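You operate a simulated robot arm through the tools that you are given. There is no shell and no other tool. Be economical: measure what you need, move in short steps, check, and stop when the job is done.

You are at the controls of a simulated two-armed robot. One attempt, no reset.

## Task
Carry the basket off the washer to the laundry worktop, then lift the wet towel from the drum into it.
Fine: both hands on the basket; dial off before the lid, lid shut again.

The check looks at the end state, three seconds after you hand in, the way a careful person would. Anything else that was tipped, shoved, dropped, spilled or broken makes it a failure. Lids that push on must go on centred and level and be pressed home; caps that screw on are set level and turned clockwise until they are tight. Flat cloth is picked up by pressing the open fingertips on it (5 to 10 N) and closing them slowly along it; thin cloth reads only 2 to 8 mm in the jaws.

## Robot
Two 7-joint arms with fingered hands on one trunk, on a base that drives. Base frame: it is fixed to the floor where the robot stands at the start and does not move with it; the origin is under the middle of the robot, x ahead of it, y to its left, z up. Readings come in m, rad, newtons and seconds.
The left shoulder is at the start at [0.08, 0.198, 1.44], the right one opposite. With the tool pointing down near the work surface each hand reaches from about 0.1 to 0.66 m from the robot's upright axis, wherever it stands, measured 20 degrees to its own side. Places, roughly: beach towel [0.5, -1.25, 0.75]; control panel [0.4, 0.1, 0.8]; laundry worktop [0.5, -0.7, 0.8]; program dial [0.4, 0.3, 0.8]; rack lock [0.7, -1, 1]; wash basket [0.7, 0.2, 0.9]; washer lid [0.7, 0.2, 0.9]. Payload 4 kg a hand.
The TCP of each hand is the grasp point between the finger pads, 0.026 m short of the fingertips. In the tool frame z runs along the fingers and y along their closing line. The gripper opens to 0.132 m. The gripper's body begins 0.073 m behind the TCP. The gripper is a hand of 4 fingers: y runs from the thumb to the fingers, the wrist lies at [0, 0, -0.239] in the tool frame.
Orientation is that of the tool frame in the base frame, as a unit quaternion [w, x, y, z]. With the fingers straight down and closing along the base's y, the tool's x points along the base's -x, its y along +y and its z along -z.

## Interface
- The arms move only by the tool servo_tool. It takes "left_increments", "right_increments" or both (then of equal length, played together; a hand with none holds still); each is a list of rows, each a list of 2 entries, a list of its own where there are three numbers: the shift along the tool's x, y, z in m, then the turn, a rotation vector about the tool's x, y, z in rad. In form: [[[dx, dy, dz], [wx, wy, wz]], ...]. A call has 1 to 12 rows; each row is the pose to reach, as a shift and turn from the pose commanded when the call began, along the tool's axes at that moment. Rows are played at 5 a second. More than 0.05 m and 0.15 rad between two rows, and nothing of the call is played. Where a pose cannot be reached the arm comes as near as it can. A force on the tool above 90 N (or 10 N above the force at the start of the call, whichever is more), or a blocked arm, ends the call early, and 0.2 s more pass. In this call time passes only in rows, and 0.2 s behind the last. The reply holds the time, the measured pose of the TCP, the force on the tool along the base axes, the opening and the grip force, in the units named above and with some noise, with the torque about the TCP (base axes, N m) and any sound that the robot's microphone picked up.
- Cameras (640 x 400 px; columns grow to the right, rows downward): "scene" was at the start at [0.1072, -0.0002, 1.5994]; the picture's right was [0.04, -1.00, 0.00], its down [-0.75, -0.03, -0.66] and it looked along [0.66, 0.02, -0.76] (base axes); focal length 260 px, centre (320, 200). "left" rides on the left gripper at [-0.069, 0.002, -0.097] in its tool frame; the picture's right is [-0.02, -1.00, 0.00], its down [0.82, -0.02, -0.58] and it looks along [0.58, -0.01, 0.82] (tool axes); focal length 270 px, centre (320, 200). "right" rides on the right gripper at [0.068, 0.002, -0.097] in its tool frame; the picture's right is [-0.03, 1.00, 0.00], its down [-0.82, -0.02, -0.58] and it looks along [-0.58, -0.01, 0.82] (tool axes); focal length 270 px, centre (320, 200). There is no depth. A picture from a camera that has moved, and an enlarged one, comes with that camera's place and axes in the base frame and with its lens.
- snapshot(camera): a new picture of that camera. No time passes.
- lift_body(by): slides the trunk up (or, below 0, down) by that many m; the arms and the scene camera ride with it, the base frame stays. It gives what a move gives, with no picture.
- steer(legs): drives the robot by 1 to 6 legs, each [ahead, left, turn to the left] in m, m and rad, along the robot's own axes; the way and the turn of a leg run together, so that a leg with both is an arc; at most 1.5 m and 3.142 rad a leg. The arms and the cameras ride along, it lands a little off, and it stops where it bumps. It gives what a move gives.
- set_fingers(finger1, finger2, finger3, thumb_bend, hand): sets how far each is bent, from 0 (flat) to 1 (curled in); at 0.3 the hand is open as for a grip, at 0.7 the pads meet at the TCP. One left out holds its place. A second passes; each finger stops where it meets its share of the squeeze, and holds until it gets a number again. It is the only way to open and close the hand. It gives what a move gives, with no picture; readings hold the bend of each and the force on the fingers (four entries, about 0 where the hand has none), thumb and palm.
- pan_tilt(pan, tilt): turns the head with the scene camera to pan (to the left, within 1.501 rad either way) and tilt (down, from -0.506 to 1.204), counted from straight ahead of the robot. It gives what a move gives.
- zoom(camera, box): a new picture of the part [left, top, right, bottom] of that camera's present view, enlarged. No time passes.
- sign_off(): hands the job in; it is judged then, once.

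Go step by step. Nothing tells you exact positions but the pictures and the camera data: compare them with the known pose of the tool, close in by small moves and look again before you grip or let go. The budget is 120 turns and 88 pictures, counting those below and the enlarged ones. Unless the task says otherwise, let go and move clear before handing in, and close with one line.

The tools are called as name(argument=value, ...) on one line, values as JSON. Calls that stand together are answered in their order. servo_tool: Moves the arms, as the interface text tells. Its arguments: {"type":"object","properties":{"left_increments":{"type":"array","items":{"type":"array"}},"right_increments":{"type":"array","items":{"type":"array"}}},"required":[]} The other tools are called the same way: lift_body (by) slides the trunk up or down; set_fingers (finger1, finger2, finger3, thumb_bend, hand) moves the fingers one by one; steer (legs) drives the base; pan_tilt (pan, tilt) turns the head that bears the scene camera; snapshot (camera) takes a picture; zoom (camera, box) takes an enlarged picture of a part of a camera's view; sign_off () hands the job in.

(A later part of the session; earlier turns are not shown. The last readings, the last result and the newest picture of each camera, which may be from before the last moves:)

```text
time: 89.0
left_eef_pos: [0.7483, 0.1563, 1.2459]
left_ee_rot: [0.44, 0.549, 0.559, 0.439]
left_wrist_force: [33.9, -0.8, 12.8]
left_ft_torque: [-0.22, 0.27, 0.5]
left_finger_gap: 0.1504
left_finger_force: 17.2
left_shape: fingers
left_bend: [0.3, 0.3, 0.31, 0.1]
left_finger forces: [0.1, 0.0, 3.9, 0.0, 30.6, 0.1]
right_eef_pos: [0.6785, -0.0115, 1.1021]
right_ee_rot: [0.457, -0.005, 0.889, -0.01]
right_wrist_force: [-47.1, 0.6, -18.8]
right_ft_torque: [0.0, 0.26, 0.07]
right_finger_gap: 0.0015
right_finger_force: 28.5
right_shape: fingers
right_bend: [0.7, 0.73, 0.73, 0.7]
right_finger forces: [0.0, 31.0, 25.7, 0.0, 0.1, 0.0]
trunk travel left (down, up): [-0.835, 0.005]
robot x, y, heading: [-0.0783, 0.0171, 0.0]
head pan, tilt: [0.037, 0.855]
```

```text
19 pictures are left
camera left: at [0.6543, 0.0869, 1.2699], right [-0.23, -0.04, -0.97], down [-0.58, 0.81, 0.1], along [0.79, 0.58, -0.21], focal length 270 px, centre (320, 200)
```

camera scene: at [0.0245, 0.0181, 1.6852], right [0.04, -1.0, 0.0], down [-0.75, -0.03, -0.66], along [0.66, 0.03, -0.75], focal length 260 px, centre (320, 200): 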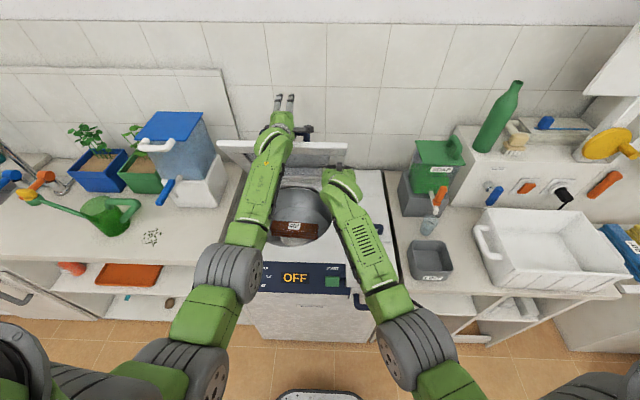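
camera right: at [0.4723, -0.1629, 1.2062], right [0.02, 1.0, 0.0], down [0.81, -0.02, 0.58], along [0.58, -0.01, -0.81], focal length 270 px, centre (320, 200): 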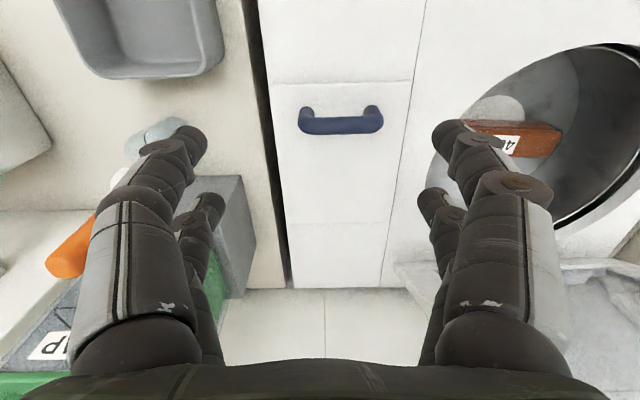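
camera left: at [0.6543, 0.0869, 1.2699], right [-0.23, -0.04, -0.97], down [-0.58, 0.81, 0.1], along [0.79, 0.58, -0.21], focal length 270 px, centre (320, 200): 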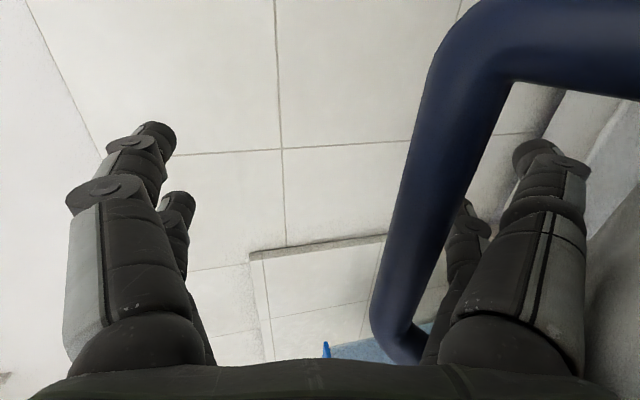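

The thumb has to leave the handle slot along the lid plane (up and back). I'll move the left hand that way.

servo_tool(left_increments=[[[0, 0.015, -0.005], [0, 0, 0]], [[0, 0.03, -0.015], [0, 0, 0]], [[0, 0.05, -0.035], [0, 0, 0]], [[0, 0.07, -0.06], [0, 0, 0]]])

zoom(camera="scene", box=[200, 70, 400, 260])

```text
time: 90.0
left_eef_pos: [0.7059, 0.1564, 1.3273]
left_ee_rot: [0.438, 0.549, 0.561, 0.438]
left_wrist_force: [0.7, 0.0, -0.2]
left_ft_torque: [0.04, 0.01, 0.01]
left_finger_gap: 0.1532
left_finger_force: 0.0
left_shape: fingers
left_bend: [0.3, 0.3, 0.3, 0.1]
left_finger forces: [0.0, 0.1, 0.0, 0.0, 0.0, 0.0]
right_eef_pos: [0.6832, -0.0091, 1.1179]
right_ee_rot: [0.469, -0.003, 0.883, -0.004]
right_wrist_force: [-0.6, -0.3, 0.0]
right_ft_torque: [0.03, 0.01, 0.02]
right_finger_gap: 0.0013
right_finger_force: 0.0
right_shape: fingers
right_bend: [0.7, 0.7, 0.7, 0.7]
right_finger forces: [0.0, 0.0, 0.0, 0.1, 0.1, 0.1]
trunk travel left (down, up): [-0.835, 0.005]
robot x, y, heading: [-0.0743, 0.0195, 0.003]
head pan, tilt: [0.037, 0.855]
```

```text
2.11 times, centred on (300, 165) of scene
camera zoom: at [0.0287, 0.0195, 1.6851], right [0.04, -1.0, 0.0], down [-0.75, -0.03, -0.66], along [0.66, 0.02, -0.75], focal length 546 px, centre (362, 274)
```

zoom: 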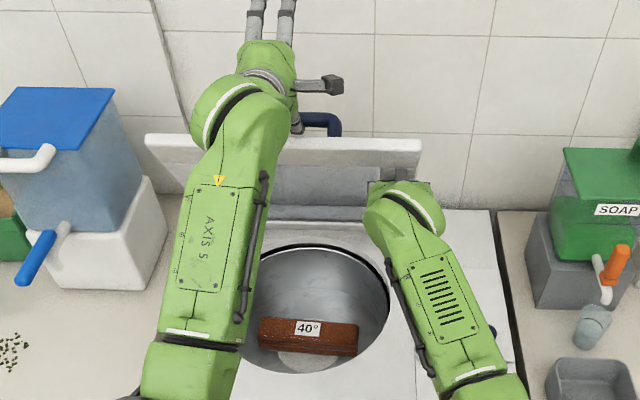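

The left hand is free and the lid holds itself open. I'll use the right fist to open it a bit more for clearance.

servo_tool(right_increments=[[[-0.0084, 0, 0.0124], [0, 0, 0]], [[-0.0168, 0, 0.0248], [0, 0, 0]], [[-0.0252, 0, 0.0372], [0, 0, 0]], [[-0.0336, 0, 0.05], [0, 0, 0]], [[-0.042, 0, 0.062], [0, 0, 0]], [[-0.05, 0, 0.0745], [0, 0, 0]], [[-0.059, 0, 0.087], [0, 0, 0]]])

```text
time: 91.7
left_eef_pos: [0.7088, 0.1562, 1.3256]
left_ee_rot: [0.439, 0.55, 0.559, 0.438]
left_wrist_force: [0.3, 0.7, -0.1]
left_ft_torque: [-0.02, -0.03, -0.02]
left_finger_gap: 0.1531
left_finger_force: 0.0
left_shape: fingers
left_bend: [0.3, 0.3, 0.3, 0.1]
left_finger forces: [0.0, 0.0, 0.0, 0.0, 0.1, 0.1]
right_eef_pos: [0.789, -0.0085, 1.107]
right_ee_rot: [0.463, -0.005, 0.887, -0.006]
right_wrist_force: [-6.3, -0.1, 1.1]
right_ft_torque: [0.03, -0.07, 0.0]
right_finger_gap: 0.0015
right_finger_force: 3.6
right_shape: fingers
right_bend: [0.7, 0.7, 0.71, 0.7]
right_finger forces: [0.0, 3.8, 3.1, 0.1, 0.0, 0.1]
trunk travel left (down, up): [-0.835, 0.005]
robot x, y, heading: [-0.0739, 0.0207, 0.006]
head pan, tilt: [0.037, 0.855]
```

The lid is nearly vertical now. I'll retract the right hand out of the way and bring the left hand upright over the drum.

servo_tool(right_increments=[[[0.017, 0, -0.025], [0, 0, 0]], [[0.034, 0, -0.05], [0, 0, 0]], [[0.06, -0.02, -0.09], [0, 0, 0]], [[0.08, -0.06, -0.12], [0, 0, 0]], [[0.08, -0.1, -0.12], [0, 0, 0]], [[0.08, -0.14, -0.12], [0, 0, 0]], [[0.08, -0.17, -0.12], [0, 0, 0]]])

servo_tool(left_increments=[[[0, -0.0245, -0.0046], [0.148, 0, 0]], [[0, -0.049, -0.0092], [0.296, 0, 0]], [[0, -0.0735, -0.0138], [0.444, 0, 0]], [[0, -0.098, -0.0184], [0.592, 0, 0]], [[0, -0.1225, -0.023], [0.74, 0, 0]], [[0, -0.147, -0.0276], [0.888, 0, 0]], [[0, -0.1715, -0.0322], [1.036, 0, 0]], [[0, -0.196, -0.0368], [1.184, 0, 0]], [[0, -0.22, -0.041], [1.31, 0, 0]]])

set_fingers(hand="left", finger1=0.35, finger2=0.35, finger3=0.35, thumb_bend=0.35)

snapshot(camera="left")

snapshot(camera="scene")

```text
refused: row 3 steps farther than a row can; nothing moved
```

```text
time: 93.7
left_eef_pos: [0.6158, 0.1521, 1.1192]
left_ee_rot: [0.012, 0.704, 0.71, 0.006]
left_wrist_force: [-0.1, -0.6, 0.0]
left_ft_torque: [0.01, 0.0, 0.03]
left_finger_gap: 0.153
left_finger_force: 0.1
left_shape: fingers
left_bend: [0.3, 0.3, 0.3, 0.1]
left_finger forces: [0.0, 0.1, 0.0, 0.0, 0.0, 0.1]
right_eef_pos: [0.7887, -0.0083, 1.107]
right_ee_rot: [0.462, -0.005, 0.887, -0.006]
right_wrist_force: [-0.5, -0.2, -0.7]
right_ft_torque: [0.03, 0.01, 0.02]
right_finger_gap: 0.0014
right_finger_force: 0.1
right_shape: fingers
right_bend: [0.7, 0.7, 0.7, 0.7]
right_finger forces: [0.0, 0.4, 0.3, 0.1, 0.0, 0.0]
trunk travel left (down, up): [-0.835, 0.005]
robot x, y, heading: [-0.077, 0.0189, 0.003]
head pan, tilt: [0.037, 0.855]
```

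```text
time: 94.7
left_eef_pos: [0.6154, 0.1525, 1.1204]
left_ee_rot: [0.013, 0.703, 0.711, 0.007]
left_wrist_force: [0.3, -0.5, 0.1]
left_ft_torque: [-0.03, -0.04, 0.03]
left_finger_gap: 0.1174
left_finger_force: 0.0
left_shape: fingers
left_bend: [0.35, 0.35, 0.35, 0.35]
left_finger forces: [0.1, 0.0, 0.0, 0.1, 0.0, 0.0]
right_eef_pos: [0.7878, -0.0092, 1.1074]
right_ee_rot: [0.463, -0.005, 0.886, -0.006]
right_wrist_force: [0.6, 0.2, 0.0]
right_ft_torque: [-0.02, -0.04, 0.0]
right_finger_gap: 0.0015
right_finger_force: 0.0
right_shape: fingers
right_bend: [0.7, 0.7, 0.7, 0.7]
right_finger forces: [0.0, 0.0, 0.1, 0.0, 0.1, 0.1]
trunk travel left (down, up): [-0.835, 0.005]
robot x, y, heading: [-0.074, 0.0188, 0.005]
head pan, tilt: [0.037, 0.855]
```

```text
17 pictures are left
camera left: at [0.6149, 0.0856, 1.2172], right [-1.0, -0.04, -0.03], down [-0.05, 0.82, 0.57], along [0.0, 0.57, -0.82], focal length 270 px, centre (320, 200)
```

left: 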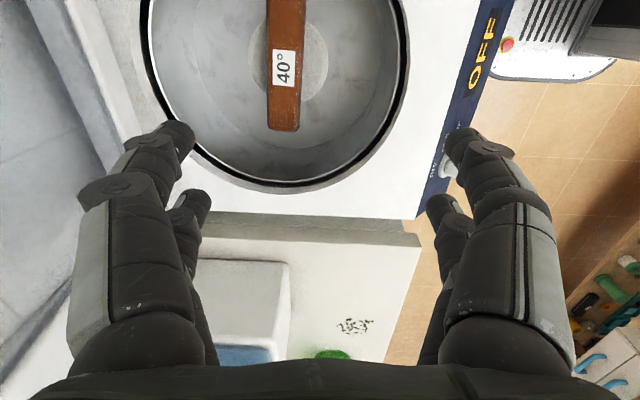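

```text
16 pictures are left
camera scene: at [0.0325, 0.0196, 1.6846], right [0.04, -1.0, 0.0], down [-0.75, -0.03, -0.66], along [0.66, 0.02, -0.76], focal length 260 px, centre (320, 200)
```

scene: 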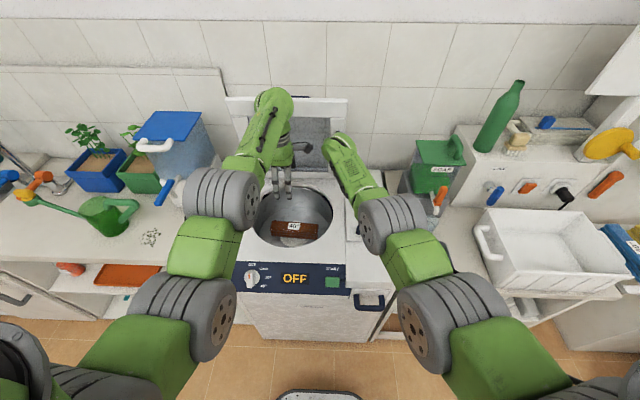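

The towel is centred at about (0.68, 0.157) with its top at z ≈ 0.767. I'll retract the right hand and lower the left over the towel, still above it.

servo_tool(left_increments=[[[0, 0.015, 0.02], [0, 0, 0]], [[0.003, 0.03, 0.05], [0, 0, 0]], [[0.003, 0.05, 0.09], [0, 0, 0]], [[0.003, 0.064, 0.13], [0, 0, 0]], [[0.003, 0.064, 0.175], [0, 0, 0]], [[0.003, 0.064, 0.22], [0, 0, 0]], [[0.003, 0.064, 0.265], [0, 0, 0]], [[0.003, 0.064, 0.31], [0, 0, 0]]], right_increments=[[[0.017, 0, -0.025], [0, 0, 0]], [[0.034, 0, -0.05], [0, 0, 0]], [[0.05, -0.01, -0.075], [0, 0, 0]], [[0.067, -0.03, -0.1], [0, 0, 0]], [[0.08, -0.06, -0.12], [0, 0, 0]], [[0.08, -0.1, -0.12], [0, 0, 0]], [[0.08, -0.14, -0.12], [0, 0, 0]], [[0.08, -0.17, -0.12], [0, 0, 0]]])

snapshot(camera="left")

```text
time: 96.5
left_eef_pos: [0.5856, 0.1731, 0.8918]
left_ee_rot: [0.014, 0.703, 0.711, 0.008]
left_wrist_force: [0.5, 0.3, -0.5]
left_ft_torque: [-0.01, -0.02, 0.0]
left_finger_gap: 0.1164
left_finger_force: 0.1
left_shape: fingers
left_bend: [0.35, 0.35, 0.35, 0.35]
left_finger forces: [0.1, 0.0, 0.1, 0.0, 0.0, 0.0]
left hand out of reach, approached as far as the arm can: row 3, 4, 5, 6, 7, 8
right_eef_pos: [0.6434, -0.1798, 1.1143]
right_ee_rot: [0.463, -0.004, 0.887, -0.006]
right_wrist_force: [0.0, -0.3, -0.3]
right_ft_torque: [0.0, 0.01, 0.02]
right_finger_gap: 0.0015
right_finger_force: 0.0
right_shape: fingers
right_bend: [0.7, 0.7, 0.7, 0.7]
right_finger forces: [0.0, 0.1, 0.0, 0.0, 0.1, 0.1]
trunk travel left (down, up): [-0.835, 0.005]
robot x, y, heading: [-0.0756, 0.0213, 0.003]
head pan, tilt: [0.037, 0.855]
```

```text
15 pictures are left
camera left: at [0.5843, 0.1065, 0.9892], right [-1.0, -0.04, -0.03], down [-0.05, 0.82, 0.57], along [0.0, 0.57, -0.82], focal length 270 px, centre (320, 200)
```

left: 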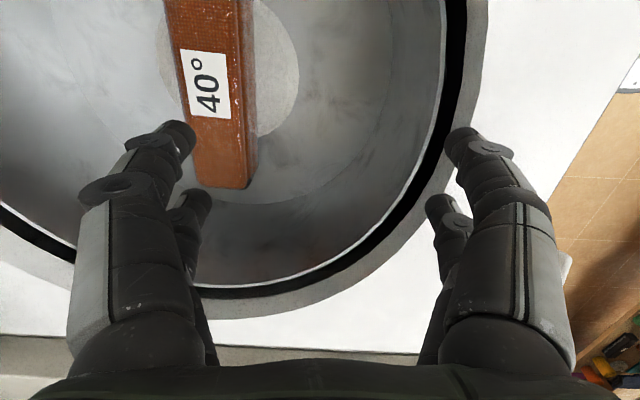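

The left arm is short of reach. I'll raise the hand, drive forward 9 cm, then use the trunk to lower.

servo_tool(left_increments=[[[0, 0, -0.03], [0, 0, 0]], [[-0.015, 0, -0.07], [0, 0, 0]]])

steer(legs=[[0.092, 0, 0]])

lift_body(by=-0.1)

snapshot(camera="left")

```text
time: 97.0
left_eef_pos: [0.5803, 0.1576, 0.9613]
left_ee_rot: [0.012, 0.703, 0.711, 0.007]
left_wrist_force: [-0.6, 0.1, 0.2]
left_ft_torque: [-0.02, -0.02, 0.0]
left_finger_gap: 0.1166
left_finger_force: 0.0
left_shape: fingers
left_bend: [0.35, 0.35, 0.35, 0.35]
left_finger forces: [0.0, 0.1, 0.0, 0.0, 0.0, 0.0]
right_eef_pos: [0.643, -0.1789, 1.1155]
right_ee_rot: [0.463, -0.005, 0.886, -0.006]
right_wrist_force: [-0.6, 0.4, -0.1]
right_ft_torque: [0.01, 0.01, -0.03]
right_finger_gap: 0.0014
right_finger_force: 0.1
right_shape: fingers
right_bend: [0.7, 0.7, 0.7, 0.7]
right_finger forces: [0.0, 0.0, 0.0, 0.0, 0.0, 0.0]
trunk travel left (down, up): [-0.835, 0.005]
robot x, y, heading: [-0.0784, 0.0234, -0.001]
head pan, tilt: [0.037, 0.855]
```

```text
time: 98.2
left_eef_pos: [0.6652, 0.1582, 0.9668]
left_ee_rot: [0.016, 0.703, 0.71, 0.01]
left_wrist_force: [-0.4, 0.1, 0.1]
left_ft_torque: [0.01, -0.06, -0.01]
left_finger_gap: 0.1165
left_finger_force: 0.0
left_shape: fingers
left_bend: [0.35, 0.35, 0.35, 0.35]
left_finger forces: [0.1, 0.0, 0.1, 0.0, 0.0, 0.0]
right_eef_pos: [0.7259, -0.1793, 1.1213]
right_ee_rot: [0.466, -0.006, 0.885, -0.006]
right_wrist_force: [-0.9, 0.1, 0.5]
right_ft_torque: [0.0, -0.01, -0.02]
right_finger_gap: 0.0017
right_finger_force: 0.1
right_shape: fingers
right_bend: [0.7, 0.7, 0.7, 0.7]
right_finger forces: [0.1, 0.0, 0.1, 0.1, 0.0, 0.0]
trunk travel left (down, up): [-0.835, 0.005]
robot x, y, heading: [0.0141, 0.0235, 0.001]
head pan, tilt: [0.037, 0.855]
```

```text
time: 99.5
left_eef_pos: [0.6719, 0.1579, 0.8613]
left_ee_rot: [0.013, 0.703, 0.711, 0.008]
left_wrist_force: [0.8, -0.1, 1.0]
left_ft_torque: [0.0, -0.01, 0.0]
left_finger_gap: 0.1165
left_finger_force: 0.1
left_shape: fingers
left_bend: [0.35, 0.35, 0.35, 0.35]
left_finger forces: [0.1, 0.0, 0.0, 0.1, 0.0, 0.0]
right_eef_pos: [0.7339, -0.1799, 1.0165]
right_ee_rot: [0.463, -0.005, 0.887, -0.005]
right_wrist_force: [-0.6, -0.2, -0.1]
right_ft_torque: [0.03, 0.0, -0.01]
right_finger_gap: 0.0013
right_finger_force: 0.0
right_shape: fingers
right_bend: [0.7, 0.7, 0.7, 0.7]
right_finger forces: [0.1, 0.1, 0.0, 0.1, 0.1, 0.0]
trunk travel left (down, up): [-0.735, 0.105]
robot x, y, heading: [0.0159, 0.0207, -0.004]
head pan, tilt: [0.037, 0.855]
```

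```text
14 pictures are left
camera left: at [0.6706, 0.0911, 0.9592], right [-1.0, -0.04, -0.03], down [-0.05, 0.82, 0.57], along [0.0, 0.57, -0.82], focal length 270 px, centre (320, 200)
```

left: 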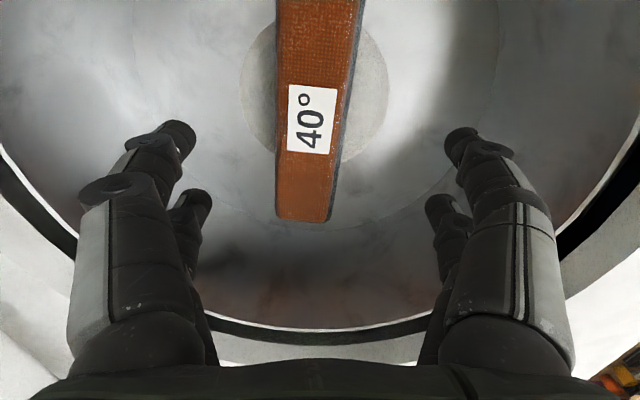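

The towel is centred between the jaws. I'll lower 10 cm so the tips reach past mid-thickness, then close slowly.

servo_tool(left_increments=[[[-0.002, 0.003, 0.03], [0, 0, 0]], [[-0.002, 0.006, 0.06], [0, 0, 0]], [[-0.002, 0.006, 0.085], [0, 0, 0]], [[-0.002, 0.006, 0.102], [0, 0, 0]]])

set_fingers(hand="left", finger1=0.7, finger2=0.7, finger3=0.7, thumb_bend=0.7)

snapshot(camera="left")

```text
time: 100.5
left_eef_pos: [0.6675, 0.1598, 0.7757]
left_ee_rot: [0.013, 0.703, 0.711, 0.008]
left_wrist_force: [-0.3, 0.2, 0.9]
left_ft_torque: [0.04, 0.02, 0.03]
left_finger_gap: 0.1167
left_finger_force: 0.1
left_shape: fingers
left_bend: [0.35, 0.35, 0.35, 0.35]
left_finger forces: [0.0, 0.1, 0.1, 0.0, 0.0, 0.0]
left hand out of reach, approached as far as the arm can: row 3, 4
right_eef_pos: [0.7346, -0.1788, 1.0141]
right_ee_rot: [0.462, -0.005, 0.887, -0.006]
right_wrist_force: [-0.7, 0.3, 0.4]
right_ft_torque: [0.0, -0.01, -0.03]
right_finger_gap: 0.0012
right_finger_force: 0.1
right_shape: fingers
right_bend: [0.7, 0.7, 0.7, 0.7]
right_finger forces: [0.1, 0.1, 0.1, 0.0, 0.0, 0.0]
trunk travel left (down, up): [-0.735, 0.105]
robot x, y, heading: [0.0137, 0.0207, 0.0]
head pan, tilt: [0.037, 0.855]
```

```text
time: 101.5
left_eef_pos: [0.6673, 0.159, 0.776]
left_ee_rot: [0.013, 0.704, 0.711, 0.007]
left_wrist_force: [-0.1, -0.4, -0.3]
left_ft_torque: [0.01, 0.02, 0.09]
left_finger_gap: 0.0518
left_finger_force: 21.0
left_shape: fingers
left_bend: [0.52, 0.51, 0.58, 0.62]
left_finger forces: [10.5, 10.4, 7.5, 0.1, 14.1, 0.0]
right_eef_pos: [0.735, -0.1778, 1.0159]
right_ee_rot: [0.463, -0.004, 0.886, -0.006]
right_wrist_force: [-0.7, 1.1, 0.2]
right_ft_torque: [-0.01, -0.01, 0.02]
right_finger_gap: 0.0014
right_finger_force: 0.0
right_shape: fingers
right_bend: [0.7, 0.7, 0.7, 0.7]
right_finger forces: [0.0, 0.1, 0.0, 0.0, 0.0, 0.1]
trunk travel left (down, up): [-0.735, 0.105]
robot x, y, heading: [0.015, 0.0184, 0.003]
head pan, tilt: [0.037, 0.855]
```

```text
13 pictures are left
camera left: at [0.6659, 0.0924, 0.8727], right [-1.0, -0.04, -0.03], down [-0.05, 0.82, 0.57], along [0.0, 0.57, -0.82], focal length 270 px, centre (320, 200)
```

left: 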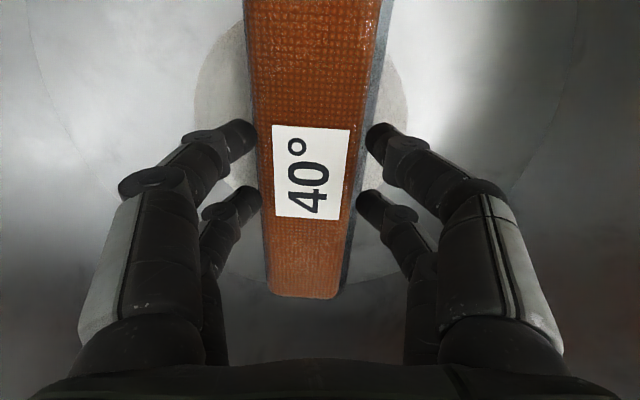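

It's gripped, but only about 17 mm deep. I'll open, lower the trunk 20 mm and regrip for security.

set_fingers(hand="left", finger1=0.42, finger2=0.42, finger3=0.42, thumb_bend=0.42)

lift_body(by=-0.02)

set_fingers(hand="left", finger1=0.72, finger2=0.72, finger3=0.72, thumb_bend=0.72)

lift_body(by=0.05)

```text
time: 102.5
left_eef_pos: [0.6673, 0.1599, 0.7756]
left_ee_rot: [0.013, 0.703, 0.711, 0.007]
left_wrist_force: [-0.2, -0.4, -0.9]
left_ft_torque: [0.01, 0.02, 0.01]
left_finger_gap: 0.0925
left_finger_force: 0.1
left_shape: fingers
left_bend: [0.42, 0.42, 0.42, 0.42]
left_finger forces: [0.0, 0.0, 0.0, 0.0, 0.0, 0.1]
right_eef_pos: [0.7339, -0.1789, 1.0147]
right_ee_rot: [0.463, -0.006, 0.886, -0.005]
right_wrist_force: [-0.1, 0.0, -0.1]
right_ft_torque: [0.01, -0.01, 0.01]
right_finger_gap: 0.0015
right_finger_force: 0.0
right_shape: fingers
right_bend: [0.7, 0.7, 0.7, 0.7]
right_finger forces: [0.1, 0.0, 0.0, 0.0, 0.0, 0.0]
trunk travel left (down, up): [-0.735, 0.105]
robot x, y, heading: [0.0168, 0.0229, 0.001]
head pan, tilt: [0.037, 0.855]
```

```text
time: 103.2
left_eef_pos: [0.6677, 0.1602, 0.7555]
left_ee_rot: [0.013, 0.704, 0.711, 0.007]
left_wrist_force: [0.6, 0.3, 0.1]
left_ft_torque: [-0.01, -0.01, 0.02]
left_finger_gap: 0.0924
left_finger_force: 0.1
left_shape: fingers
left_bend: [0.42, 0.42, 0.42, 0.42]
left_finger forces: [0.0, 0.0, 0.0, 0.0, 0.0, 0.0]
right_eef_pos: [0.735, -0.1779, 0.9952]
right_ee_rot: [0.463, -0.005, 0.886, -0.006]
right_wrist_force: [0.1, 0.6, -0.1]
right_ft_torque: [0.02, 0.01, 0.01]
right_finger_gap: 0.0013
right_finger_force: 0.1
right_shape: fingers
right_bend: [0.7, 0.7, 0.7, 0.7]
right_finger forces: [0.1, 0.1, 0.0, 0.1, 0.1, 0.0]
trunk travel left (down, up): [-0.715, 0.125]
robot x, y, heading: [0.0168, 0.0211, -0.005]
head pan, tilt: [0.037, 0.855]
```

```text
time: 104.2
left_eef_pos: [0.6669, 0.1604, 0.7549]
left_ee_rot: [0.013, 0.703, 0.711, 0.007]
left_wrist_force: [-1.3, 1.1, 0.6]
left_ft_torque: [0.01, 0.01, 0.02]
left_finger_gap: 0.0514
left_finger_force: 21.3
left_shape: fingers
left_bend: [0.5, 0.5, 0.59, 0.63]
left_finger forces: [10.9, 10.8, 7.5, 0.0, 14.8, 0.0]
right_eef_pos: [0.735, -0.18, 0.9953]
right_ee_rot: [0.463, -0.005, 0.886, -0.005]
right_wrist_force: [0.9, -0.4, 0.0]
right_ft_torque: [0.0, -0.03, -0.03]
right_finger_gap: 0.0013
right_finger_force: 0.1
right_shape: fingers
right_bend: [0.7, 0.7, 0.7, 0.7]
right_finger forces: [0.0, 0.0, 0.0, 0.0, 0.0, 0.0]
trunk travel left (down, up): [-0.715, 0.125]
robot x, y, heading: [0.0172, 0.0246, 0.002]
head pan, tilt: [0.037, 0.855]
```

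```text
time: 105.1
left_eef_pos: [0.6675, 0.1604, 0.8054]
left_ee_rot: [0.013, 0.703, 0.711, 0.007]
left_wrist_force: [0.4, 0.1, -1.2]
left_ft_torque: [0.01, 0.0, 0.02]
left_finger_gap: 0.0511
left_finger_force: 21.6
left_shape: fingers
left_bend: [0.5, 0.5, 0.59, 0.63]
left_finger forces: [11.0, 10.9, 7.1, 0.0, 14.6, 0.1]
right_eef_pos: [0.7355, -0.1797, 1.0444]
right_ee_rot: [0.461, -0.006, 0.887, -0.006]
right_wrist_force: [-0.1, -0.4, -0.4]
right_ft_torque: [0.0, -0.01, 0.03]
right_finger_gap: 0.001
right_finger_force: 0.0
right_shape: fingers
right_bend: [0.7, 0.7, 0.7, 0.7]
right_finger forces: [0.0, 0.1, 0.1, 0.1, 0.0, 0.1]
trunk travel left (down, up): [-0.765, 0.075]
robot x, y, heading: [0.0196, 0.0205, 0.001]
head pan, tilt: [0.037, 0.855]
```

The towel lifts cleanly and is light and secure. I'll raise it clear of the drum, back out, and check.

lift_body(by=0.07)

servo_tool(left_increments=[[[0, 0, -0.03], [0, 0, 0]], [[0, 0, -0.06], [0, 0, 0]], [[0, 0, -0.09], [0, 0, 0]], [[0, 0, -0.12], [0, 0, 0]]])

steer(legs=[[-0.3, 0, 0]])

servo_tool(right_increments=[[[0.02, 0, -0.02], [0, 0.12, 0]], [[0.04, 0, -0.04], [0, 0.24, 0]], [[0.05, 0, -0.06], [0, 0.36, 0]], [[0.06, 0, -0.08], [0, 0.48, 0]], [[0.07, 0, -0.1], [0, 0.6, 0]], [[0.08, 0, -0.12], [0, 0.72, 0]], [[0.09, 0, -0.14], [0, 0.84, 0]], [[0.1, 0, -0.16], [0, 0.95, 0]]])

snapshot(camera="scene")

```text
time: 106.2
left_eef_pos: [0.6675, 0.1592, 0.8747]
left_ee_rot: [0.012, 0.704, 0.71, 0.007]
left_wrist_force: [-0.7, -0.4, -1.7]
left_ft_torque: [-0.01, 0.04, -0.05]
left_finger_gap: 0.0511
left_finger_force: 21.7
left_shape: fingers
left_bend: [0.5, 0.5, 0.59, 0.63]
left_finger forces: [11.1, 10.9, 7.2, 0.0, 14.7, 0.0]
right_eef_pos: [0.7357, -0.1798, 1.1138]
right_ee_rot: [0.463, -0.005, 0.887, -0.006]
right_wrist_force: [0.2, 0.1, 0.5]
right_ft_torque: [0.02, -0.01, 0.0]
right_finger_gap: 0.0015
right_finger_force: 0.1
right_shape: fingers
right_bend: [0.7, 0.7, 0.7, 0.7]
right_finger forces: [0.0, 0.1, 0.0, 0.0, 0.1, 0.1]
trunk travel left (down, up): [-0.835, 0.005]
robot x, y, heading: [0.0142, 0.0196, -0.002]
head pan, tilt: [0.037, 0.855]
```

```text
time: 107.2
left_eef_pos: [0.6957, 0.1583, 0.9838]
left_ee_rot: [0.012, 0.703, 0.711, 0.006]
left_wrist_force: [0.9, 0.2, -1.4]
left_ft_torque: [-0.04, 0.02, 0.0]
left_finger_gap: 0.0512
left_finger_force: 22.1
left_shape: fingers
left_bend: [0.5, 0.5, 0.59, 0.64]
left_finger forces: [11.0, 10.8, 7.3, 0.0, 14.5, 0.0]
left hand out of reach, approached as far as the arm can: row 2, 3, 4
right_eef_pos: [0.7339, -0.1792, 1.1141]
right_ee_rot: [0.462, -0.005, 0.887, -0.005]
right_wrist_force: [-0.4, -0.2, -0.9]
right_ft_torque: [-0.01, -0.02, 0.0]
right_finger_gap: 0.0013
right_finger_force: 0.1
right_shape: fingers
right_bend: [0.7, 0.7, 0.7, 0.7]
right_finger forces: [0.0, 0.1, 0.0, 0.0, 0.1, 0.0]
trunk travel left (down, up): [-0.835, 0.005]
robot x, y, heading: [0.0165, 0.0214, -0.001]
head pan, tilt: [0.037, 0.855]
```

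```text
time: 109.2
left_eef_pos: [0.4005, 0.1571, 0.9818]
left_ee_rot: [0.011, 0.704, 0.71, 0.005]
left_wrist_force: [1.1, 0.2, -1.5]
left_ft_torque: [0.0, 0.01, 0.04]
left_finger_gap: 0.051
left_finger_force: 21.9
left_shape: fingers
left_bend: [0.5, 0.5, 0.59, 0.64]
left_finger forces: [10.9, 10.8, 7.1, 0.1, 14.6, 0.0]
right_eef_pos: [0.4373, -0.1804, 1.1124]
right_ee_rot: [0.461, -0.004, 0.887, -0.006]
right_wrist_force: [0.5, -0.4, 0.2]
right_ft_torque: [0.02, -0.01, 0.02]
right_finger_gap: 0.0013
right_finger_force: 0.0
right_shape: fingers
right_bend: [0.7, 0.7, 0.7, 0.7]
right_finger forces: [0.1, 0.0, 0.0, 0.0, 0.1, 0.1]
trunk travel left (down, up): [-0.835, 0.005]
robot x, y, heading: [-0.2837, 0.0233, 0.002]
head pan, tilt: [0.037, 0.855]
```

```text
time: 111.0
left_eef_pos: [0.3968, 0.1558, 0.9845]
left_ee_rot: [0.012, 0.704, 0.71, 0.006]
left_wrist_force: [-0.3, -0.4, -1.6]
left_ft_torque: [0.0, 0.01, -0.01]
left_finger_gap: 0.051
left_finger_force: 22.1
left_shape: fingers
left_bend: [0.5, 0.5, 0.59, 0.64]
left_finger forces: [11.1, 10.8, 7.2, 0.0, 14.5, 0.0]
right_eef_pos: [0.2454, -0.1808, 1.1243]
right_ee_rot: [0.005, 0.0, 1.0, -0.007]
right_wrist_force: [0.2, -0.1, -0.1]
right_ft_torque: [-0.03, 0.01, 0.02]
right_finger_gap: 0.0013
right_finger_force: 0.0
right_shape: fingers
right_bend: [0.7, 0.7, 0.7, 0.7]
right_finger forces: [0.0, 0.1, 0.0, 0.0, 0.0, 0.0]
trunk travel left (down, up): [-0.835, 0.005]
robot x, y, heading: [-0.284, 0.0198, -0.005]
head pan, tilt: [0.037, 0.855]
```

```text
12 pictures are left
camera scene: at [-0.1761, 0.0198, 1.6845], right [0.03, -1.0, 0.0], down [-0.75, -0.03, -0.66], along [0.66, 0.02, -0.76], focal length 260 px, centre (320, 200)
```

scene: 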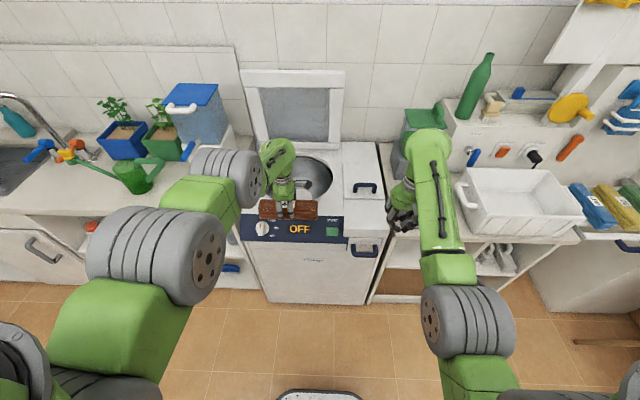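

The lid stays open by itself and the towel is held. I'll extend outward and up to clear the basket rim, then drive to the basket.

servo_tool(left_increments=[[[0, 0.015, -0.02], [0, 0, 0]], [[0, 0.03, -0.04], [0, 0, 0]], [[0, 0.045, -0.065], [0, 0, 0]], [[0, 0.055, -0.09], [0, 0, 0]], [[0, 0.06, -0.11], [0, 0, 0]]])

steer(legs=[[-0.05, -0.4, 0], [0.0, -0.455, 0]])

snapshot(camera="scene")

```text
time: 112.2
left_eef_pos: [0.4392, 0.1606, 1.0803]
left_ee_rot: [0.011, 0.704, 0.71, 0.006]
left_wrist_force: [-0.7, 0.2, -1.2]
left_ft_torque: [-0.05, 0.02, -0.01]
left_finger_gap: 0.0511
left_finger_force: 21.8
left_shape: fingers
left_bend: [0.5, 0.5, 0.59, 0.64]
left_finger forces: [11.0, 10.8, 7.2, 0.0, 14.4, 0.1]
left hand out of reach, approached as far as the arm can: row 3, 4, 5
right_eef_pos: [0.2456, -0.1805, 1.124]
right_ee_rot: [0.006, 0.0, 1.0, -0.007]
right_wrist_force: [0.4, 0.9, 1.2]
right_ft_torque: [0.01, 0.0, 0.01]
right_finger_gap: 0.0015
right_finger_force: 0.1
right_shape: fingers
right_bend: [0.7, 0.7, 0.7, 0.7]
right_finger forces: [0.0, 0.1, 0.1, 0.0, 0.0, 0.0]
trunk travel left (down, up): [-0.835, 0.005]
robot x, y, heading: [-0.2858, 0.0212, -0.002]
head pan, tilt: [0.037, 0.855]
```

```text
time: 117.1
left_eef_pos: [0.3844, -0.6961, 1.0794]
left_ee_rot: [0.012, 0.704, 0.71, 0.005]
left_wrist_force: [-0.6, -0.7, -1.8]
left_ft_torque: [0.0, 0.01, -0.02]
left_finger_gap: 0.0512
left_finger_force: 21.9
left_shape: fingers
left_bend: [0.5, 0.5, 0.59, 0.64]
left_finger forces: [11.0, 10.8, 7.2, 0.1, 14.4, 0.0]
right_eef_pos: [0.1911, -1.0384, 1.1242]
right_ee_rot: [0.005, 0.001, 1.0, -0.009]
right_wrist_force: [1.1, -0.5, -0.2]
right_ft_torque: [-0.02, -0.02, -0.02]
right_finger_gap: 0.0012
right_finger_force: 0.0
right_shape: fingers
right_bend: [0.7, 0.7, 0.7, 0.7]
right_finger forces: [0.1, 0.0, 0.1, 0.0, 0.1, 0.1]
trunk travel left (down, up): [-0.835, 0.005]
robot x, y, heading: [-0.3363, -0.8417, -0.005]
head pan, tilt: [0.037, 0.855]
```

```text
11 pictures are left
camera scene: at [-0.231, -0.8351, 1.6845], right [0.03, -1.0, 0.0], down [-0.75, -0.03, -0.66], along [0.66, 0.02, -0.76], focal length 260 px, centre (320, 200)
```

scene: 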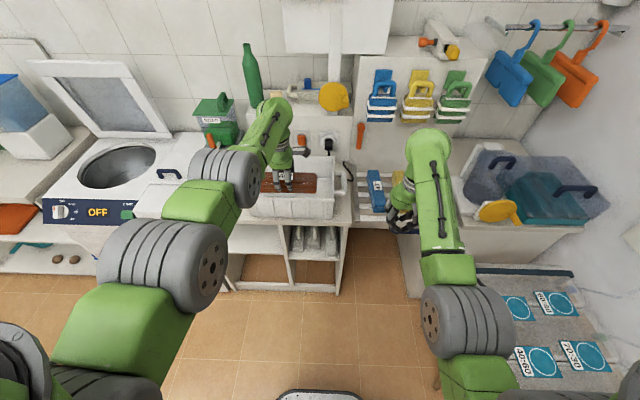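

The towel is above rim height and in line with the basket. I'll drive forward 13 cm and check from the wrist camera.

steer(legs=[[0.13, 0, 0]])

snapshot(camera="left")

```text
time: 118.4
left_eef_pos: [0.5061, -0.7015, 1.084]
left_ee_rot: [0.014, 0.706, 0.708, 0.008]
left_wrist_force: [-0.5, -0.1, -0.3]
left_ft_torque: [0.0, -0.02, -0.03]
left_finger_gap: 0.051
left_finger_force: 21.3
left_shape: fingers
left_bend: [0.5, 0.5, 0.59, 0.64]
left_finger forces: [10.9, 10.8, 7.2, 0.0, 14.5, 0.1]
right_eef_pos: [0.3128, -1.0403, 1.1281]
right_ee_rot: [0.008, 0.001, 1.0, -0.008]
right_wrist_force: [-1.3, -0.3, -0.3]
right_ft_torque: [0.02, -0.06, -0.01]
right_finger_gap: 0.0013
right_finger_force: 0.0
right_shape: fingers
right_bend: [0.7, 0.7, 0.7, 0.7]
right_finger forces: [0.1, 0.0, 0.0, 0.0, 0.1, 0.0]
trunk travel left (down, up): [-0.835, 0.005]
robot x, y, heading: [-0.2113, -0.8379, -0.007]
head pan, tilt: [0.037, 0.855]
```

```text
10 pictures are left
camera left: at [0.5052, -0.7685, 1.1808], right [-1.0, -0.03, -0.03], down [-0.04, 0.82, 0.57], along [0.01, 0.57, -0.82], focal length 270 px, centre (320, 200)
```

left: 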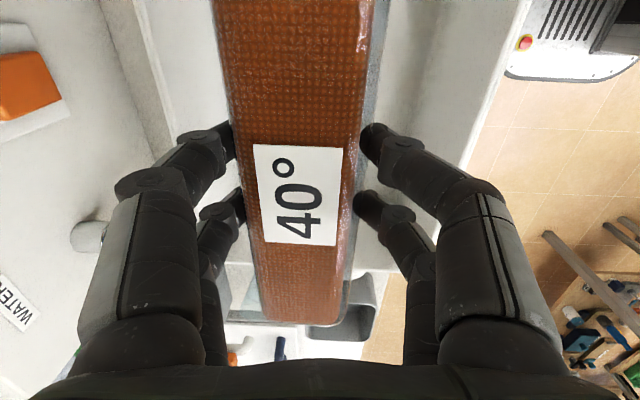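

The towel is centred inside the rim. I'll lower the trunk 15 cm, then the last bit with the arm.

lift_body(by=-0.15)

servo_tool(left_increments=[[[0, 0, 0.015], [0, 0, 0]], [[0, 0, 0.03], [0, 0, 0]], [[0, 0, 0.042], [0, 0, 0]]])

```text
time: 120.1
left_eef_pos: [0.5126, -0.7006, 0.9305]
left_ee_rot: [0.012, 0.705, 0.709, 0.005]
left_wrist_force: [-0.5, -0.9, -1.1]
left_ft_torque: [-0.04, 0.0, -0.01]
left_finger_gap: 0.0511
left_finger_force: 22.0
left_shape: fingers
left_bend: [0.5, 0.5, 0.59, 0.64]
left_finger forces: [10.9, 10.8, 7.1, 0.0, 14.4, 0.0]
right_eef_pos: [0.3188, -1.0411, 0.9746]
right_ee_rot: [0.007, 0.002, 1.0, -0.007]
right_wrist_force: [-0.3, 0.1, 0.4]
right_ft_torque: [0.03, 0.0, 0.01]
right_finger_gap: 0.0013
right_finger_force: 0.0
right_shape: fingers
right_bend: [0.7, 0.7, 0.7, 0.7]
right_finger forces: [0.0, 0.1, 0.0, 0.0, 0.0, 0.0]
trunk travel left (down, up): [-0.685, 0.155]
robot x, y, heading: [-0.2152, -0.8361, -0.005]
head pan, tilt: [0.037, 0.855]
```

```text
time: 120.9
left_eef_pos: [0.5045, -0.7005, 0.8995]
left_ee_rot: [0.019, 0.706, 0.708, 0.012]
left_wrist_force: [5.1, -0.7, 30.1]
left_ft_torque: [-0.11, -0.68, -0.17]
left_finger_gap: 0.051
left_finger_force: 23.7
left_shape: fingers
left_bend: [0.49, 0.49, 0.65, 0.68]
left_finger forces: [13.5, 13.4, 6.5, 0.0, 14.3, 0.0]
left hand out of reach, approached as far as the arm can: row 2, 3
right_eef_pos: [0.3124, -1.0414, 0.9787]
right_ee_rot: [0.008, 0.002, 1.0, -0.007]
right_wrist_force: [-0.4, -0.1, -0.9]
right_ft_torque: [0.02, -0.07, 0.0]
right_finger_gap: 0.0014
right_finger_force: 0.0
right_shape: fingers
right_bend: [0.7, 0.7, 0.7, 0.7]
right_finger forces: [0.0, 0.0, 0.0, 0.0, 0.0, 0.1]
trunk travel left (down, up): [-0.685, 0.155]
robot x, y, heading: [-0.2111, -0.8362, -0.011]
head pan, tilt: [0.037, 0.855]
```

The towel is on the basket floor (30 N). I'll ease up slightly, release, and rise straight out with the trunk.

servo_tool(left_increments=[[[0, 0, -0.006], [0, 0, 0]], [[0, 0, -0.01], [0, 0, 0]]])

set_fingers(hand="left", finger1=0.38, finger2=0.38, finger3=0.38, thumb_bend=0.38)

lift_body(by=0.15)

snapshot(camera="left")

```text
time: 121.5
left_eef_pos: [0.5032, -0.6996, 0.8995]
left_ee_rot: [0.01, 0.706, 0.708, 0.005]
left_wrist_force: [3.9, -1.5, 9.1]
left_ft_torque: [-0.06, -0.31, -0.07]
left_finger_gap: 0.0513
left_finger_force: 21.2
left_shape: fingers
left_bend: [0.49, 0.49, 0.63, 0.67]
left_finger forces: [11.8, 11.5, 6.4, 0.0, 13.3, 0.1]
right_eef_pos: [0.3177, -1.0415, 0.9748]
right_ee_rot: [0.005, 0.002, 1.0, -0.007]
right_wrist_force: [-0.2, -0.1, 0.4]
right_ft_torque: [0.02, -0.02, 0.0]
right_finger_gap: 0.0017
right_finger_force: 0.0
right_shape: fingers
right_bend: [0.7, 0.7, 0.7, 0.7]
right_finger forces: [0.0, 0.0, 0.0, 0.0, 0.0, 0.1]
trunk travel left (down, up): [-0.685, 0.155]
robot x, y, heading: [-0.2096, -0.8389, -0.009]
head pan, tilt: [0.037, 0.855]
```

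```text
time: 122.5
left_eef_pos: [0.5043, -0.6991, 0.901]
left_ee_rot: [0.012, 0.705, 0.709, 0.006]
left_wrist_force: [-0.5, -0.2, 0.5]
left_ft_torque: [-0.01, 0.04, 0.0]
left_finger_gap: 0.106
left_finger_force: 0.0
left_shape: fingers
left_bend: [0.38, 0.38, 0.38, 0.38]
left_finger forces: [0.1, 0.0, 0.1, 0.0, 0.1, 0.0]
right_eef_pos: [0.3185, -1.0417, 0.9742]
right_ee_rot: [0.006, 0.002, 1.0, -0.007]
right_wrist_force: [-0.2, -0.6, -0.1]
right_ft_torque: [-0.02, 0.0, -0.01]
right_finger_gap: 0.0014
right_finger_force: 0.0
right_shape: fingers
right_bend: [0.7, 0.7, 0.7, 0.7]
right_finger forces: [0.1, 0.1, 0.0, 0.1, 0.1, 0.1]
trunk travel left (down, up): [-0.685, 0.155]
robot x, y, heading: [-0.2098, -0.8368, -0.006]
head pan, tilt: [0.037, 0.855]
```

```text
time: 124.3
left_eef_pos: [0.5053, -0.6996, 1.0501]
left_ee_rot: [0.012, 0.705, 0.709, 0.006]
left_wrist_force: [0.5, -0.2, 0.2]
left_ft_torque: [0.01, 0.0, -0.02]
left_finger_gap: 0.1059
left_finger_force: 0.1
left_shape: fingers
left_bend: [0.38, 0.38, 0.38, 0.38]
left_finger forces: [0.1, 0.1, 0.1, 0.1, 0.1, 0.1]
right_eef_pos: [0.3176, -1.042, 1.125]
right_ee_rot: [0.006, 0.002, 1.0, -0.007]
right_wrist_force: [0.7, -0.3, 0.1]
right_ft_torque: [-0.04, 0.01, 0.03]
right_finger_gap: 0.0015
right_finger_force: 0.0
right_shape: fingers
right_bend: [0.7, 0.7, 0.7, 0.7]
right_finger forces: [0.0, 0.0, 0.0, 0.1, 0.1, 0.0]
trunk travel left (down, up): [-0.835, 0.005]
robot x, y, heading: [-0.2109, -0.8384, -0.005]
head pan, tilt: [0.037, 0.855]
```

```text
9 pictures are left
camera left: at [0.5038, -0.7664, 1.1479], right [-1.0, -0.03, -0.02], down [-0.04, 0.82, 0.57], along [0.0, 0.57, -0.82], focal length 270 px, centre (320, 200)
```

left: 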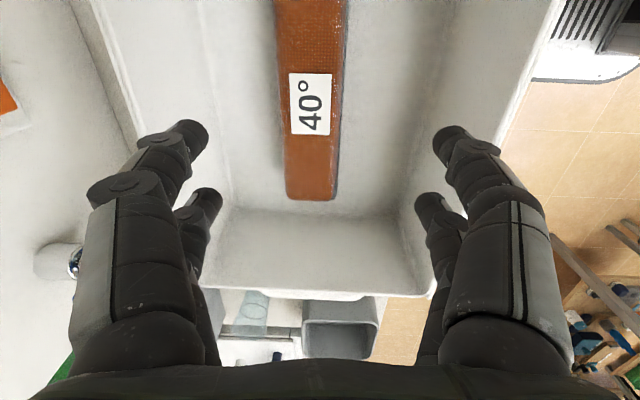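

The towel lies flat in the basket. I'll back away, return to the washer, retract the left hand, and set the right fist high and pitched forward to hook the lid edge.

steer(legs=[[-0.14, 0, 0], [0, 0.48, 0], [0, 0.48, 0]])

servo_tool(left_increments=[[[0, -0.025, 0.01], [0, 0, 0]], [[0, -0.05, 0.02], [0, 0, 0]], [[0, -0.08, 0.03], [0, 0, 0]], [[0, -0.11, 0.04], [0, 0, 0]], [[0, -0.14, 0.05], [0, 0, 0]], [[0, -0.17, 0.06], [0, 0, 0]], [[0, -0.19, 0.07], [0, 0, 0]], [[0, -0.2, 0.08], [0, 0, 0]]], right_increments=[[[-0.03, 0.01, -0.02], [0, -0.075, 0]], [[-0.06, 0.02, -0.045], [0, -0.15, 0]], [[-0.09, 0.03, -0.07], [0, -0.225, 0]], [[-0.12, 0.04, -0.095], [0, -0.3, 0]], [[-0.15, 0.05, -0.125], [0, -0.375, 0]], [[-0.18, 0.06, -0.155], [0, -0.45, 0]], [[-0.21, 0.07, -0.185], [0, -0.525, 0]], [[-0.23, 0.08, -0.215], [0, -0.6, 0]]])

snapshot(camera="scene")

```text
time: 130.5
left_eef_pos: [0.3738, 0.2525, 1.0513]
left_ee_rot: [0.011, 0.707, 0.707, 0.005]
left_wrist_force: [-0.1, 0.3, 0.7]
left_ft_torque: [-0.02, -0.01, 0.05]
left_finger_gap: 0.1059
left_finger_force: 0.0
left_shape: fingers
left_bend: [0.38, 0.38, 0.38, 0.38]
left_finger forces: [0.1, 0.0, 0.1, 0.0, 0.1, 0.0]
right_eef_pos: [0.1851, -0.0894, 1.1242]
right_ee_rot: [0.007, 0.003, 1.0, -0.006]
right_wrist_force: [0.2, 0.3, -0.1]
right_ft_torque: [0.02, 0.03, -0.02]
right_finger_gap: 0.0015
right_finger_force: 0.0
right_shape: fingers
right_bend: [0.7, 0.7, 0.7, 0.7]
right_finger forces: [0.0, 0.0, 0.0, 0.0, 0.1, 0.0]
trunk travel left (down, up): [-0.835, 0.005]
robot x, y, heading: [-0.3455, 0.1199, -0.013]
head pan, tilt: [0.037, 0.855]
```

```text
time: 132.3
left_eef_pos: [0.1763, 0.2545, 0.9658]
left_ee_rot: [0.011, 0.707, 0.708, 0.005]
left_wrist_force: [-0.9, -0.1, 0.8]
left_ft_torque: [0.0, -0.01, -0.02]
left_finger_gap: 0.106
left_finger_force: 0.0
left_shape: fingers
left_bend: [0.38, 0.38, 0.38, 0.38]
left_finger forces: [0.1, 0.0, 0.0, 0.0, 0.1, 0.0]
right_eef_pos: [0.4131, -0.0065, 1.3429]
right_ee_rot: [0.302, 0.001, 0.953, -0.009]
right_wrist_force: [1.0, 0.7, -0.2]
right_ft_torque: [-0.02, -0.01, 0.04]
right_finger_gap: 0.0014
right_finger_force: 0.1
right_shape: fingers
right_bend: [0.7, 0.7, 0.7, 0.7]
right_finger forces: [0.1, 0.1, 0.0, 0.0, 0.0, 0.1]
trunk travel left (down, up): [-0.835, 0.005]
robot x, y, heading: [-0.3428, 0.1199, -0.008]
head pan, tilt: [0.037, 0.855]
```

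```text
8 pictures are left
camera scene: at [-0.2354, 0.1163, 1.6845], right [0.03, -1.0, 0.0], down [-0.75, -0.02, -0.66], along [0.66, 0.02, -0.76], focal length 260 px, centre (320, 200)
```

scene: 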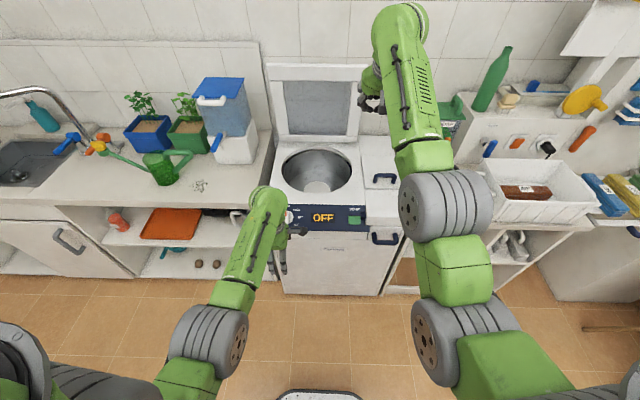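

The lid edge is near (0.78, y -0.02 to 0.35, 1.28). I'll raise and extend the right fist over it, move the left hand aside, and drive forward.

servo_tool(left_increments=[[[0.03, -0.01, 0], [0, 0, 0]], [[0.06, -0.02, 0], [0, 0, 0]], [[0.1, -0.03, 0], [0, 0, 0]], [[0.14, -0.04, 0], [0, 0, 0]], [[0.17, -0.05, 0], [0, 0, 0]]], right_increments=[[[-0.015, 0.003, 0.005], [0, 0, 0]], [[-0.03, 0.006, 0.01], [0, 0, 0]], [[-0.045, 0.01, 0.016], [0, 0, 0]], [[-0.06, 0.015, 0.021], [0, 0, 0]], [[-0.073, 0.015, 0.026], [0, 0, 0]]])

steer(legs=[[0.25, 0, 0.008]])

snapshot(camera="right")

```text
time: 133.5
left_eef_pos: [0.1256, 0.4234, 0.9617]
left_ee_rot: [0.013, 0.707, 0.707, 0.006]
left_wrist_force: [-0.4, -0.2, 0.5]
left_ft_torque: [-0.01, -0.03, 0.01]
left_finger_gap: 0.1061
left_finger_force: 0.0
left_shape: fingers
left_bend: [0.38, 0.38, 0.38, 0.38]
left_finger forces: [0.0, 0.0, 0.0, 0.1, 0.0, 0.0]
right_eef_pos: [0.4886, 0.0089, 1.3619]
right_ee_rot: [0.3, 0.0, 0.954, -0.008]
right_wrist_force: [0.3, -0.5, -0.9]
right_ft_torque: [-0.01, -0.03, -0.01]
right_finger_gap: 0.0016
right_finger_force: 0.0
right_shape: fingers
right_bend: [0.7, 0.7, 0.7, 0.7]
right_finger forces: [0.1, 0.0, 0.1, 0.0, 0.1, 0.1]
trunk travel left (down, up): [-0.835, 0.005]
robot x, y, heading: [-0.3418, 0.1186, -0.014]
head pan, tilt: [0.037, 0.855]
```

```text
time: 135.3
left_eef_pos: [0.367, 0.4224, 0.9647]
left_ee_rot: [0.014, 0.706, 0.708, 0.008]
left_wrist_force: [-0.9, 0.9, 0.2]
left_ft_torque: [0.0, -0.04, 0.01]
left_finger_gap: 0.1063
left_finger_force: 0.1
left_shape: fingers
left_bend: [0.38, 0.38, 0.38, 0.38]
left_finger forces: [0.0, 0.0, 0.0, 0.0, 0.0, 0.1]
right_eef_pos: [0.7298, 0.0086, 1.3666]
right_ee_rot: [0.304, 0.001, 0.953, -0.008]
right_wrist_force: [-0.1, -0.1, -0.1]
right_ft_torque: [-0.01, -0.05, 0.0]
right_finger_gap: 0.0012
right_finger_force: 0.1
right_shape: fingers
right_bend: [0.7, 0.7, 0.7, 0.7]
right_finger forces: [0.0, 0.0, 0.0, 0.0, 0.0, 0.1]
trunk travel left (down, up): [-0.835, 0.005]
robot x, y, heading: [-0.0979, 0.1191, -0.002]
head pan, tilt: [0.037, 0.855]
```

```text
7 pictures are left
camera right: at [0.6172, 0.0108, 1.4052], right [0.02, 1.0, 0.0], down [0.33, -0.01, 0.94], along [0.94, -0.02, -0.33], focal length 270 px, centre (320, 200)
```

right: 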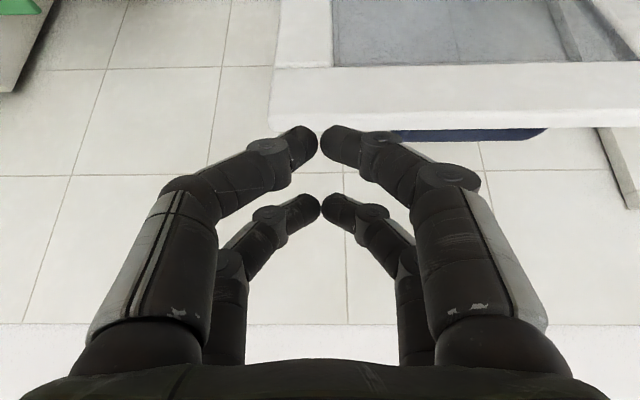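

The fist is about 35 mm above the lid's top edge. I'll drive forward over it, lower behind the edge, then pull gently toward me.

steer(legs=[[0.115, 0, 0]])

servo_tool(right_increments=[[[0.0145, 0, 0.0204], [0, 0, 0]], [[0.029, 0, 0.041], [0, 0, 0]], [[0.0435, 0, 0.061], [0, 0, 0]], [[0.052, 0, 0.074], [0, 0, 0]]])

snapshot(camera="scene")

```text
time: 136.5
left_eef_pos: [0.4806, 0.4228, 0.9649]
left_ee_rot: [0.014, 0.705, 0.709, 0.008]
left_wrist_force: [0.7, 0.1, -0.6]
left_ft_torque: [-0.04, -0.04, 0.05]
left_finger_gap: 0.1062
left_finger_force: 0.0
left_shape: fingers
left_bend: [0.38, 0.38, 0.38, 0.38]
left_finger forces: [0.0, 0.0, 0.0, 0.0, 0.0, 0.0]
right_eef_pos: [0.8435, 0.0099, 1.3701]
right_ee_rot: [0.305, -0.001, 0.952, -0.008]
right_wrist_force: [0.1, 0.4, 0.6]
right_ft_torque: [0.03, 0.01, 0.01]
right_finger_gap: 0.0014
right_finger_force: 0.1
right_shape: fingers
right_bend: [0.7, 0.7, 0.7, 0.7]
right_finger forces: [0.0, 0.0, 0.0, 0.0, 0.0, 0.0]
trunk travel left (down, up): [-0.835, 0.005]
robot x, y, heading: [0.0222, 0.1179, -0.003]
head pan, tilt: [0.037, 0.855]
```

```text
time: 137.5
left_eef_pos: [0.4896, 0.4221, 0.9616]
left_ee_rot: [0.01, 0.705, 0.709, 0.005]
left_wrist_force: [-0.3, 0.8, -0.7]
left_ft_torque: [0.01, -0.01, 0.0]
left_finger_gap: 0.1061
left_finger_force: 0.1
left_shape: fingers
left_bend: [0.38, 0.38, 0.38, 0.38]
left_finger forces: [0.0, 0.0, 0.1, 0.0, 0.0, 0.0]
right_eef_pos: [0.8557, 0.0099, 1.2707]
right_ee_rot: [0.302, -0.002, 0.953, -0.007]
right_wrist_force: [0.8, 0.4, 0.5]
right_ft_torque: [0.04, 0.0, -0.02]
right_finger_gap: 0.0013
right_finger_force: 0.4
right_shape: fingers
right_bend: [0.7, 0.7, 0.7, 0.7]
right_finger forces: [0.6, 0.1, 0.0, 0.1, 0.1, 0.0]
trunk travel left (down, up): [-0.835, 0.005]
robot x, y, heading: [0.0234, 0.1152, -0.004]
head pan, tilt: [0.037, 0.855]
```

```text
6 pictures are left
camera scene: at [0.1315, 0.1132, 1.6843], right [0.03, -1.0, 0.0], down [-0.76, -0.02, -0.65], along [0.65, 0.02, -0.76], focal length 260 px, centre (320, 200)
```

scene: 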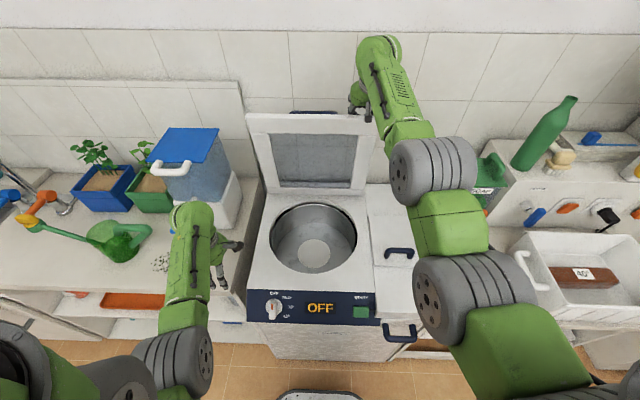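

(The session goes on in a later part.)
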